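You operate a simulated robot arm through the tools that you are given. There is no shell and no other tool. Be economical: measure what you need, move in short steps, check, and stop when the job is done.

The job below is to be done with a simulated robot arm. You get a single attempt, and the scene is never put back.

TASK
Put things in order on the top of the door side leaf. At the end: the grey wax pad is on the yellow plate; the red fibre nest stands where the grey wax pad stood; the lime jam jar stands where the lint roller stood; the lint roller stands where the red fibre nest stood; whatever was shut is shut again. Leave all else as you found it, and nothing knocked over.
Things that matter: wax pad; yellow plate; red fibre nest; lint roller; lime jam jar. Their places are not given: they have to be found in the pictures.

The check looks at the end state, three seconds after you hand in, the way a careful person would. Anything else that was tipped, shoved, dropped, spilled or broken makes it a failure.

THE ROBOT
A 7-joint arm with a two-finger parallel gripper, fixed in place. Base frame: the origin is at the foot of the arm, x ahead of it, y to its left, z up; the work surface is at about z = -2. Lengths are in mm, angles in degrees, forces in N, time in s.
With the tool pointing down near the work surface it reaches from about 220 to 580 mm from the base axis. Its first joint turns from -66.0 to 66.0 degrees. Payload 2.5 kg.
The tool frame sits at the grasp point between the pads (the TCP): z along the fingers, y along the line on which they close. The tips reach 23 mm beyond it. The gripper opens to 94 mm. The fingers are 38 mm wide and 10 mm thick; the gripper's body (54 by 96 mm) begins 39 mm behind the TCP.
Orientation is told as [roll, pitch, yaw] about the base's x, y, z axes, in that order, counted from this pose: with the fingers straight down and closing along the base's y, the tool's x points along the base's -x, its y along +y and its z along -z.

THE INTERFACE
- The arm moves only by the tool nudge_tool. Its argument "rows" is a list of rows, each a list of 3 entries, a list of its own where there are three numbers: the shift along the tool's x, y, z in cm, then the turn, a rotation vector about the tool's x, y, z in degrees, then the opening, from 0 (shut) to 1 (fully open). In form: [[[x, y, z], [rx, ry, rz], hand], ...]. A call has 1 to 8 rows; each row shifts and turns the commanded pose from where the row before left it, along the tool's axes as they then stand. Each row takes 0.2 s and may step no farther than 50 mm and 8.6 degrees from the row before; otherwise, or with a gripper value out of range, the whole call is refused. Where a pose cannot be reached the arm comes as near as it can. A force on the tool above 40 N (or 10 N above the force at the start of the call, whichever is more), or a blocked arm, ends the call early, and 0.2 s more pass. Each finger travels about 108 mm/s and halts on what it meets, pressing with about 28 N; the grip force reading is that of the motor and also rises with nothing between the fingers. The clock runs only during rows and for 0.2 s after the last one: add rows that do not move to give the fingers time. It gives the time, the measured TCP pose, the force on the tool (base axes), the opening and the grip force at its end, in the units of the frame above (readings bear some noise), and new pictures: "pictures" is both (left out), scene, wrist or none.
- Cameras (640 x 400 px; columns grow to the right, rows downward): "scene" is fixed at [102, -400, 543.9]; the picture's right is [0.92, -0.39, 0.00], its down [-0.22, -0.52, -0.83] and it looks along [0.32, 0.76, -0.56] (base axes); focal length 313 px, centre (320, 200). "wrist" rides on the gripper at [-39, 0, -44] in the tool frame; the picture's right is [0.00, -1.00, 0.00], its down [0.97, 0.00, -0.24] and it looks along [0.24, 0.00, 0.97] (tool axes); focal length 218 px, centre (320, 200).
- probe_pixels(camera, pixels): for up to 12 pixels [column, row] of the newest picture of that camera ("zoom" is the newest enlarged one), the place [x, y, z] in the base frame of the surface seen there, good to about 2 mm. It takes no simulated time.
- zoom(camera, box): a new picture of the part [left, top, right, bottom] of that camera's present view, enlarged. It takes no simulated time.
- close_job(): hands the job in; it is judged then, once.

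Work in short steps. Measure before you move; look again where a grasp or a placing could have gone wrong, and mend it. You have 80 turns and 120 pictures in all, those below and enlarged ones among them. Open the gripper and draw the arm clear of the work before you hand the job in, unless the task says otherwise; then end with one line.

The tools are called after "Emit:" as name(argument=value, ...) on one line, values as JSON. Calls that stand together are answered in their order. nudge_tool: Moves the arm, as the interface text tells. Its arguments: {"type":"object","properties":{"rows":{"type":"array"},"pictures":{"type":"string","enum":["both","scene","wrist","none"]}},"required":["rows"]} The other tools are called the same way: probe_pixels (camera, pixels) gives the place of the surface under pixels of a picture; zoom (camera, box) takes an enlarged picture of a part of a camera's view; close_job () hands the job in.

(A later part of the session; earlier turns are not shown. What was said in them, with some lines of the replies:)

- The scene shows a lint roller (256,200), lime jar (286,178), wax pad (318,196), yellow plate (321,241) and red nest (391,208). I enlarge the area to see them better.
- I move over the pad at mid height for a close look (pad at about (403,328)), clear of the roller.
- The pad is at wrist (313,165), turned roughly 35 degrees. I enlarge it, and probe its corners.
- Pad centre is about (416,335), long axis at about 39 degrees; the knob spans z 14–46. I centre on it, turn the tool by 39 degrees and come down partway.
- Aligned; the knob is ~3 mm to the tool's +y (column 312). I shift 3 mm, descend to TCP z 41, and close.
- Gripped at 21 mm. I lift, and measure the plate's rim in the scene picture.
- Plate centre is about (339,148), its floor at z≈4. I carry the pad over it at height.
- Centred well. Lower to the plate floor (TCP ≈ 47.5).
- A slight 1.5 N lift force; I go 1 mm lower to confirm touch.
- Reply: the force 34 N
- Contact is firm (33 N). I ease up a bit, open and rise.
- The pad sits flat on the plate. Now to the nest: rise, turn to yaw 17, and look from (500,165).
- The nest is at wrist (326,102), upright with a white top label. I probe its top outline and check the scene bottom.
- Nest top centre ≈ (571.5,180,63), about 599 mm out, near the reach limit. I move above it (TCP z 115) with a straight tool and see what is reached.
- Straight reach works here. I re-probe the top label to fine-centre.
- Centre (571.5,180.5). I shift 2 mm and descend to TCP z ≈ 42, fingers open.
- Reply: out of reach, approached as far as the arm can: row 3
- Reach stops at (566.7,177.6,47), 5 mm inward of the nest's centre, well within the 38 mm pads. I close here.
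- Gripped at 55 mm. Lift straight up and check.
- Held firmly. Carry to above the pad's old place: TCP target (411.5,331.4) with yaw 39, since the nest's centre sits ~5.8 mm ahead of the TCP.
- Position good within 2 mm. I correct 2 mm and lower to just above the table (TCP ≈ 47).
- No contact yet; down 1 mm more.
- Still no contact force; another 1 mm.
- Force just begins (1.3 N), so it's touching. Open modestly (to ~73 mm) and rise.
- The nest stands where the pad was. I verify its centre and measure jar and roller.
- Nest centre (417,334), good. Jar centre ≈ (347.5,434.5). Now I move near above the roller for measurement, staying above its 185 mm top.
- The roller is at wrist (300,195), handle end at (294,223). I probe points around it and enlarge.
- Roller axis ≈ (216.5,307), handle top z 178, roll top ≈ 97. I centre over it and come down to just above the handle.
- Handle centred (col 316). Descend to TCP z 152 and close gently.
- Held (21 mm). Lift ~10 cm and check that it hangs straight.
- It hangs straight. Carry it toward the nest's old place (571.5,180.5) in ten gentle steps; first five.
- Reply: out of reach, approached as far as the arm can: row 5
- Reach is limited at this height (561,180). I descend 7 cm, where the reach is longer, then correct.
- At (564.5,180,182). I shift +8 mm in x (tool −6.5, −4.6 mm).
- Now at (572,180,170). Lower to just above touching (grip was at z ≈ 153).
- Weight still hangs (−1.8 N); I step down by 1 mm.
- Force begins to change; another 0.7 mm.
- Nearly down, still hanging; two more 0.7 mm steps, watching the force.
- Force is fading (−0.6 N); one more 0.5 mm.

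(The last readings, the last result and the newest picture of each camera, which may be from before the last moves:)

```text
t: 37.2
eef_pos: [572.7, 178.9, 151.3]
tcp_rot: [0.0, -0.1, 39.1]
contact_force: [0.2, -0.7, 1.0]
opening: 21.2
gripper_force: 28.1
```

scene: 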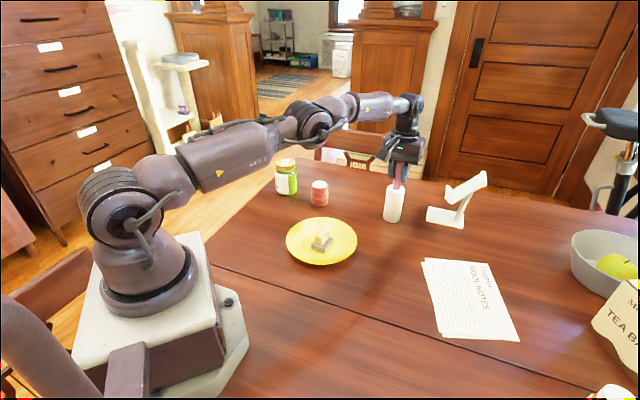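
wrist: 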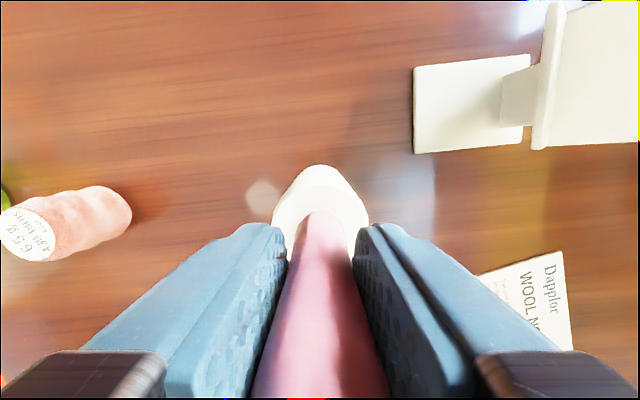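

Touching (+1 N). I open and rise slowly.

Emit:
nudge_tool(rows=[[[0, 0, 0], [0, 0, 0], 0.3], [[0, 0, 0], [0, 0, 0], 0.6], [[0, 0, 0], [0, 0, 0], 0.6], [[0, 0, -2], [0, 0, 0], 0.6], [[0, 0, -2], [0, 0, 0], 0.6], [[0, 0, -2], [0, 0, 0], 0.6], [[0, 0, 0], [0, 0, 0], 0.6]])

```text
t: 38.8
eef_pos: [571.0, 177.2, 211.9]
tcp_rot: [0.0, 0.0, 39.0]
contact_force: [0.8, -0.5, -0.2]
opening: 56.4
gripper_force: 0.0
```

scene: 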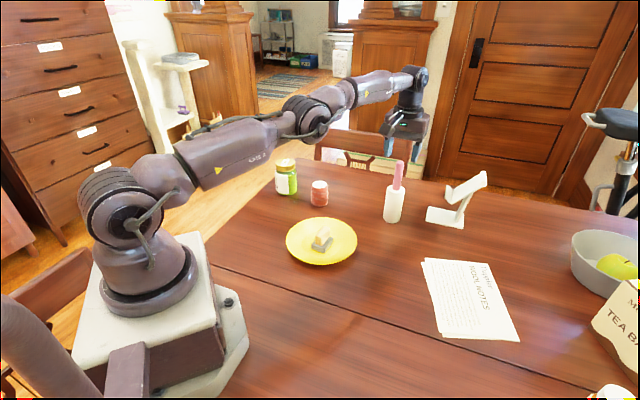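
wrist: 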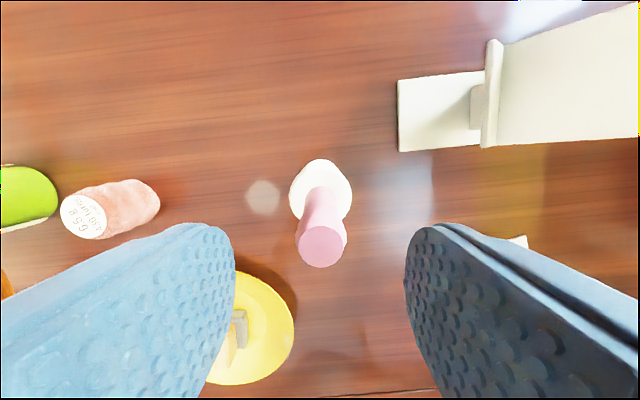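

The roller stands upright. Retreat inward/up, then travel toward the jar at (347.5,434.5), stopping short to look.

Emit:
nudge_tool(rows=[[[1.5, 0, -1.5], [0, 0, 0], 0.6], [[0, 4.3, -1], [0, 0, 0], 0.7], [[0, 4.3, 0], [0, 0, 0], 0.8], [[0, 4.3, 0], [0, 0, 0], 0.9], [[0, 4.3, 0], [0, 0, 0], 0.9], [[0, 4.3, 0], [0, 0, 0], 0.9], [[0, 4.3, 0], [0, 0, 0], 0.9], [[0, 4.3, 0], [0, 0, 0], 0.9]])

```text
t: 40.6
eef_pos: [372.4, 404.7, 235.0]
tcp_rot: [0.0, 0.0, 38.9]
contact_force: [-0.6, -0.1, -0.2]
opening: 84.5
gripper_force: 0.1
```

scene: 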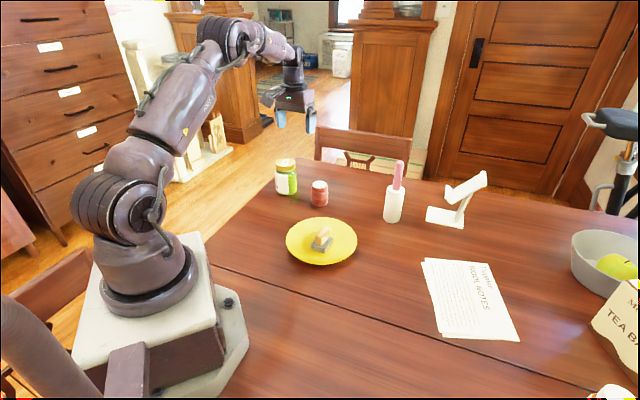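
wrist: 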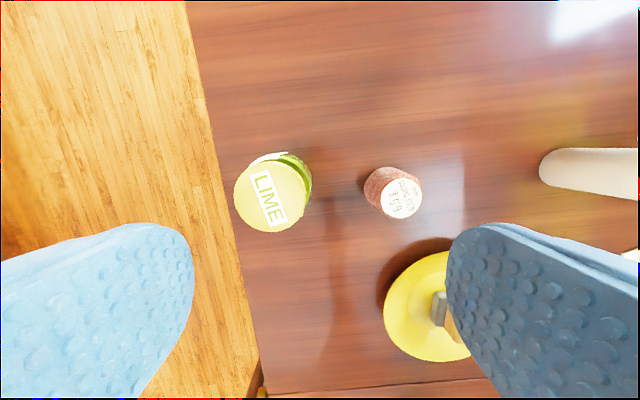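

I probe the jar's lid outline for its exact centre.

Emit:
probe_pixels(camera="wrist", pixels=[[271, 196], [237, 196], [305, 196], [271, 163], [271, 229], [291, 152], [310, 185], [262, 157]])

```text
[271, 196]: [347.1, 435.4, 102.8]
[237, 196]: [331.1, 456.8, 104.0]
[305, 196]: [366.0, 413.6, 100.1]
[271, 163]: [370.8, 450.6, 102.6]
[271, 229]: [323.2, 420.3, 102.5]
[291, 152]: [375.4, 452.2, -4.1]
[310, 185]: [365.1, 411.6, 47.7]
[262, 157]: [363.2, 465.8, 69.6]
```

Jar centre (347.3,435.2), lid radius 28. Move over it fully open, down to TCP z 145, and check.

Emit:
nudge_tool(rows=[[[0, 2, 1], [0, 0, 0], 1], [[0.03, 1.95, 2], [0, 0, 0], 1], [[0, 0, 3], [0, 0, 0], 1], [[0, 0, 3], [0, 0, 0], 1], [[0, 0, 0], [0, 0, 0], 1]], pictures="wrist")

```text
t: 41.8
eef_pos: [345.2, 433.8, 145.7]
tcp_rot: [0.0, 0.1, 39.0]
contact_force: [0.2, 0.1, -0.5]
opening: 94.0
gripper_force: 0.1
```

wrist: 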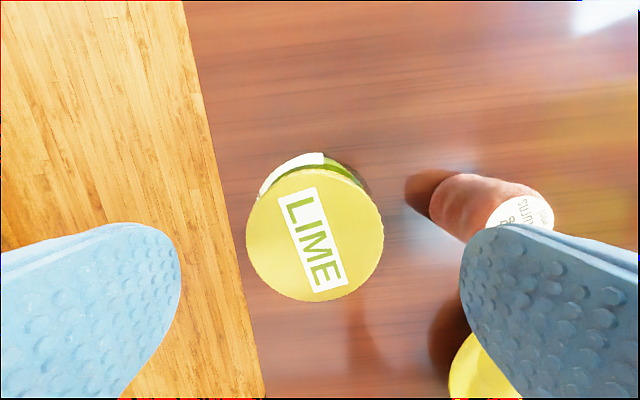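

Centred (col 315). Shift 2 mm and descend to z ≈ 73.

Emit:
nudge_tool(rows=[[[-0.1, 0.2, 2.3], [0, 0, 0], 1], [[0, 0, 2.5], [0, 0, 0], 1], [[0, 0, 1.7], [0, 0, 0], 1], [[0, 0, 0.7], [0, 0, 0], 1], [[0, 0, 0], [0, 0, 0], 1]])

```text
t: 43.0
eef_pos: [344.1, 435.4, 74.3]
tcp_rot: [0.0, 0.0, 39.1]
contact_force: [0.1, 0.1, -0.6]
opening: 94.0
gripper_force: 0.0
```

scene: 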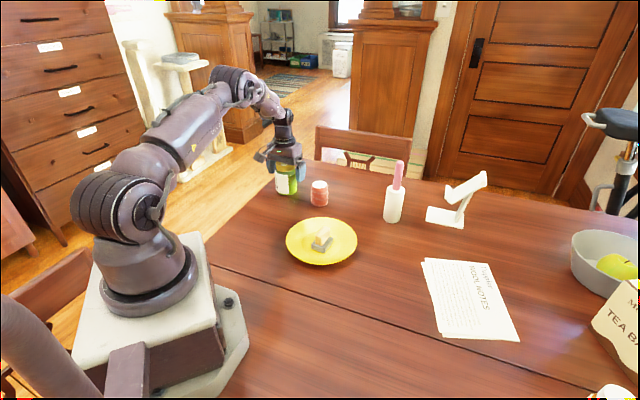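
wrist: 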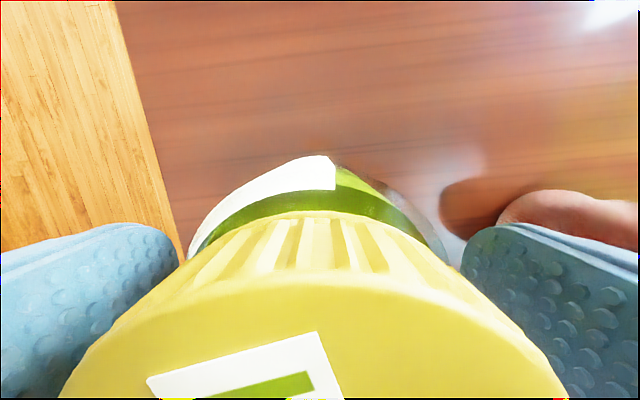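

Fingers straddle the jar. Close.

Emit:
nudge_tool(rows=[[[0, 0, 0], [0, 0, 0], 0.75], [[0, 0, 0], [0, 0, 0], 0.55], [[0, 0, 0], [0, 0, 0], 0.4], [[0, 0, 0], [0, 0, 0], 0.4]], pictures="wrist")

```text
t: 44.0
eef_pos: [343.6, 435.1, 75.5]
tcp_rot: [0.1, 0.0, 39.1]
contact_force: [-0.8, 1.7, -1.1]
opening: 69.2
gripper_force: 27.9
```

wrist: 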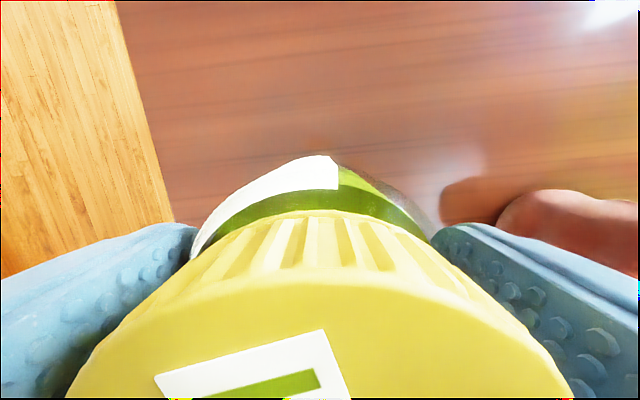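

Gripped at 69 mm. Lift, slowly at first.

Emit:
nudge_tool(rows=[[[0, 0, -1], [0, 0, 0], 0.4], [[0, 0, -2], [0, 0, 0], 0.4], [[0, 0, -3], [0, 0, 0], 0.4], [[0, 0, 0], [0, 0, 0], 0.4]])

```text
t: 45.0
eef_pos: [345.0, 435.8, 136.0]
tcp_rot: [0.0, 0.1, 39.0]
contact_force: [-0.3, -0.5, -4.1]
opening: 69.0
gripper_force: 28.0
```

scene: 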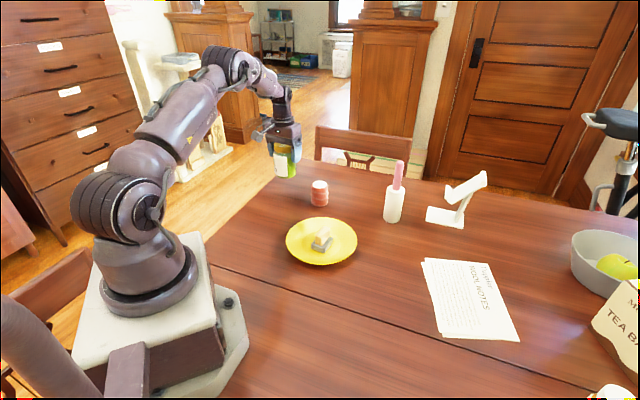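
wrist: 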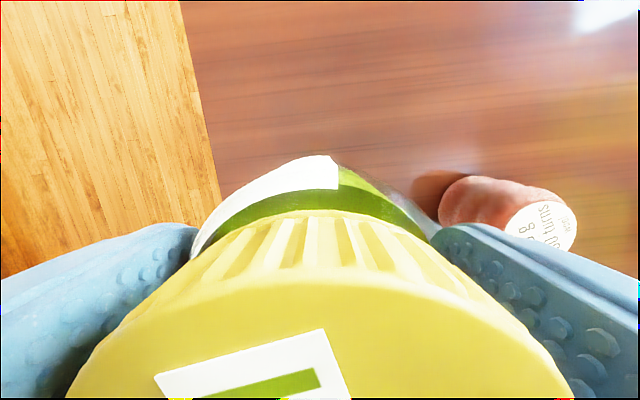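

Secure (4 N weight). Carry to the roller's old place: TCP target (213.6,305).

Emit:
nudge_tool(rows=[[[3.68, -0.38, 0], [0, 0, 0], 0.4], [[3.68, -0.38, 0], [0, 0, 0], 0.4], [[3.68, -0.38, 0], [0, 0, 0], 0.4], [[3.68, -0.38, 0], [0, 0, 0], 0.4], [[3.68, -0.38, 0], [0, 0, 0], 0.4], [[0, 0, 2], [0, 0, 0], 0.4], [[0, 0, 0], [0, 0, 0], 0.4]])

```text
t: 46.6
eef_pos: [214.7, 306.6, 114.7]
tcp_rot: [0.0, -0.1, 39.1]
contact_force: [0.5, 0.2, -4.2]
opening: 69.0
gripper_force: 27.9
```

scene: 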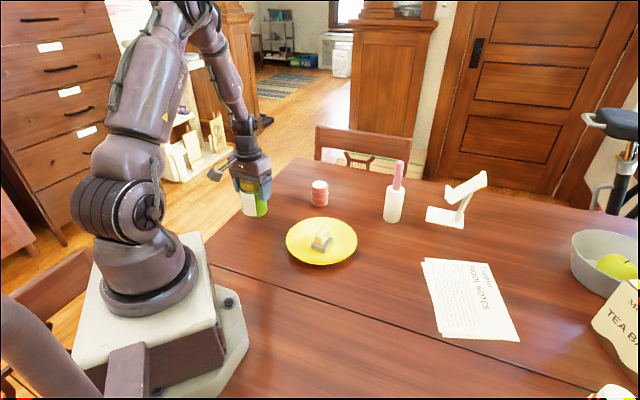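
wrist: 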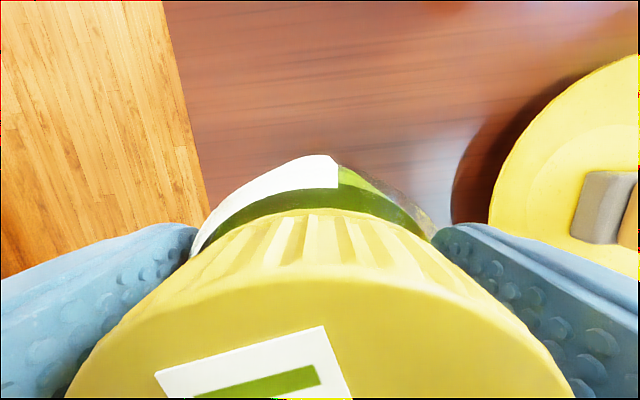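

Over the target, clear of the plate. Lower to just above contact (TCP ≈ 76.5).

Emit:
nudge_tool(rows=[[[0.1, 0, 2], [0, 0, 0], 0.4], [[0, 0, 1.2], [0, 0, 0], 0.4], [[0, 0, 0.6], [0, 0, 0], 0.4], [[0, 0, 0], [0, 0, 0], 0.4]], pictures="none")

Emit:
nudge_tool(rows=[[[0, 0, 0.08], [0, 0, 0], 0.4], [[0, 0, 0], [0, 0, 0], 0.4]], pictures="none")

```text
t: 47.6
eef_pos: [212.6, 306.3, 76.7]
tcp_rot: [0.0, 0.0, 39.0]
contact_force: [0.5, -0.2, -3.9]
opening: 69.0
gripper_force: 27.7
```

```text
t: 48.2
eef_pos: [213.0, 305.7, 77.1]
tcp_rot: [0.0, 0.0, 39.0]
contact_force: [0.4, -0.4, -3.8]
opening: 69.1
gripper_force: 27.5
```

Still hanging; next 0.8 mm steps.

Emit:
nudge_tool(rows=[[[0, 0, 0.08], [0, 0, 0], 0.4], [[0, 0, 0], [0, 0, 0], 0.4]], pictures="none")

Emit:
nudge_tool(rows=[[[0, 0, 0.05], [0, 0, 0], 0.4], [[0, 0, 0], [0, 0, 0], 0.4]], pictures="none")

```text
t: 48.8
eef_pos: [213.5, 304.8, 74.7]
tcp_rot: [-0.1, -0.2, 39.0]
contact_force: [-1.6, -1.8, 11.2]
opening: 69.0
gripper_force: 27.5
```

```text
t: 49.6
eef_pos: [213.0, 306.0, 75.8]
tcp_rot: [0.0, -0.1, 39.0]
contact_force: [0.2, -1.1, 3.6]
opening: 69.2
gripper_force: 27.8
stopped in row 2: the force on the tool passed its limit (the readings are from after the stop); the commanded pose is now the measured one
```

The jar is on the table (+3.6 N). I open and rise.

Emit:
nudge_tool(rows=[[[0, 0, 0], [0, 0, 0], 0.85], [[0, 0, 0], [0, 0, 0], 0.98], [[0, 0, 0], [0, 0, 0], 0.98], [[0, 0, -2], [0, 0, 0], 0.98], [[0, 0, -4], [0, 0, 0], 0.98], [[0, 0, -5], [0, 0, 0], 0.98], [[0, 0, -5], [0, 0, 0], 0.98], [[0, 0, -4], [0, 0, 0], 0.98]])

Emit:
zoom(camera="scene", box=[220, 140, 420, 265])

Emit:
probe_pixels(camera="scene", pixels=[[393, 186], [390, 219], [319, 185], [254, 190]])

```text
t: 51.4
eef_pos: [211.6, 305.5, 276.0]
tcp_rot: [0.0, -0.1, 39.0]
contact_force: [-0.8, 0.2, -0.4]
opening: 91.8
gripper_force: 0.0
```

scene: 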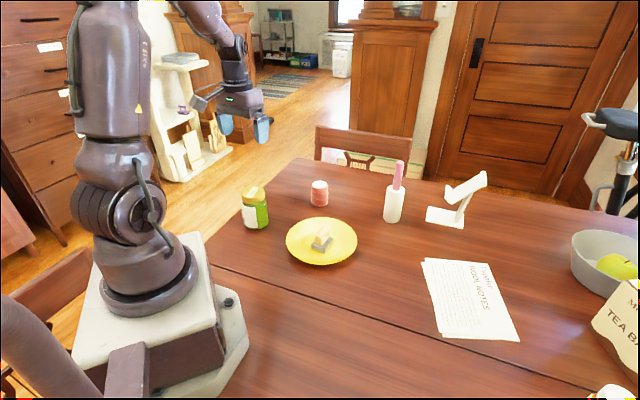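
wrist: 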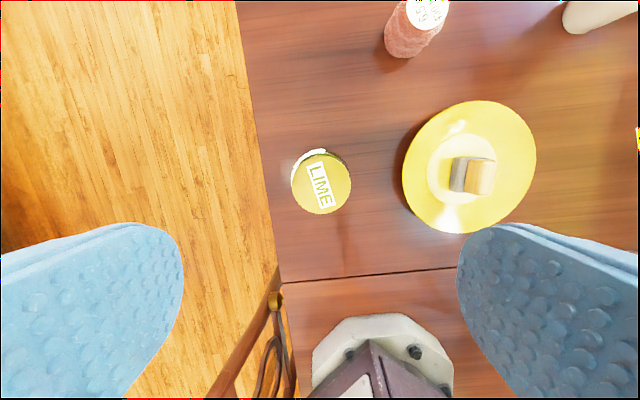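

```text
3.20 times, centred on (320, 202) of scene
```

zoom: 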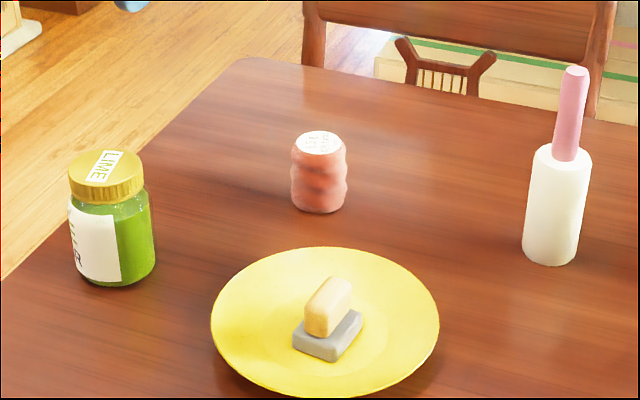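

```text
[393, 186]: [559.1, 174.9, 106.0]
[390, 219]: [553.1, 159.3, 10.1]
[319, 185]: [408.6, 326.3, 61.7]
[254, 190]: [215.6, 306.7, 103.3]
```

Everything is upright and in place: pad on the plate, nest at (417,334), roller at about (571,179), jar at about (215.6,306.7). Nothing in view had to be opened or shut, and the arm is clear with the gripper open, so I hand in.

Emit:
close_job()

```text
The job is handed in.
```

The job is handed in: the wax pad is on the yellow plate, and the red fibre nest, lint roller and lime jam jar each stand in their new places, with nothing else seen to have moved or tipped.
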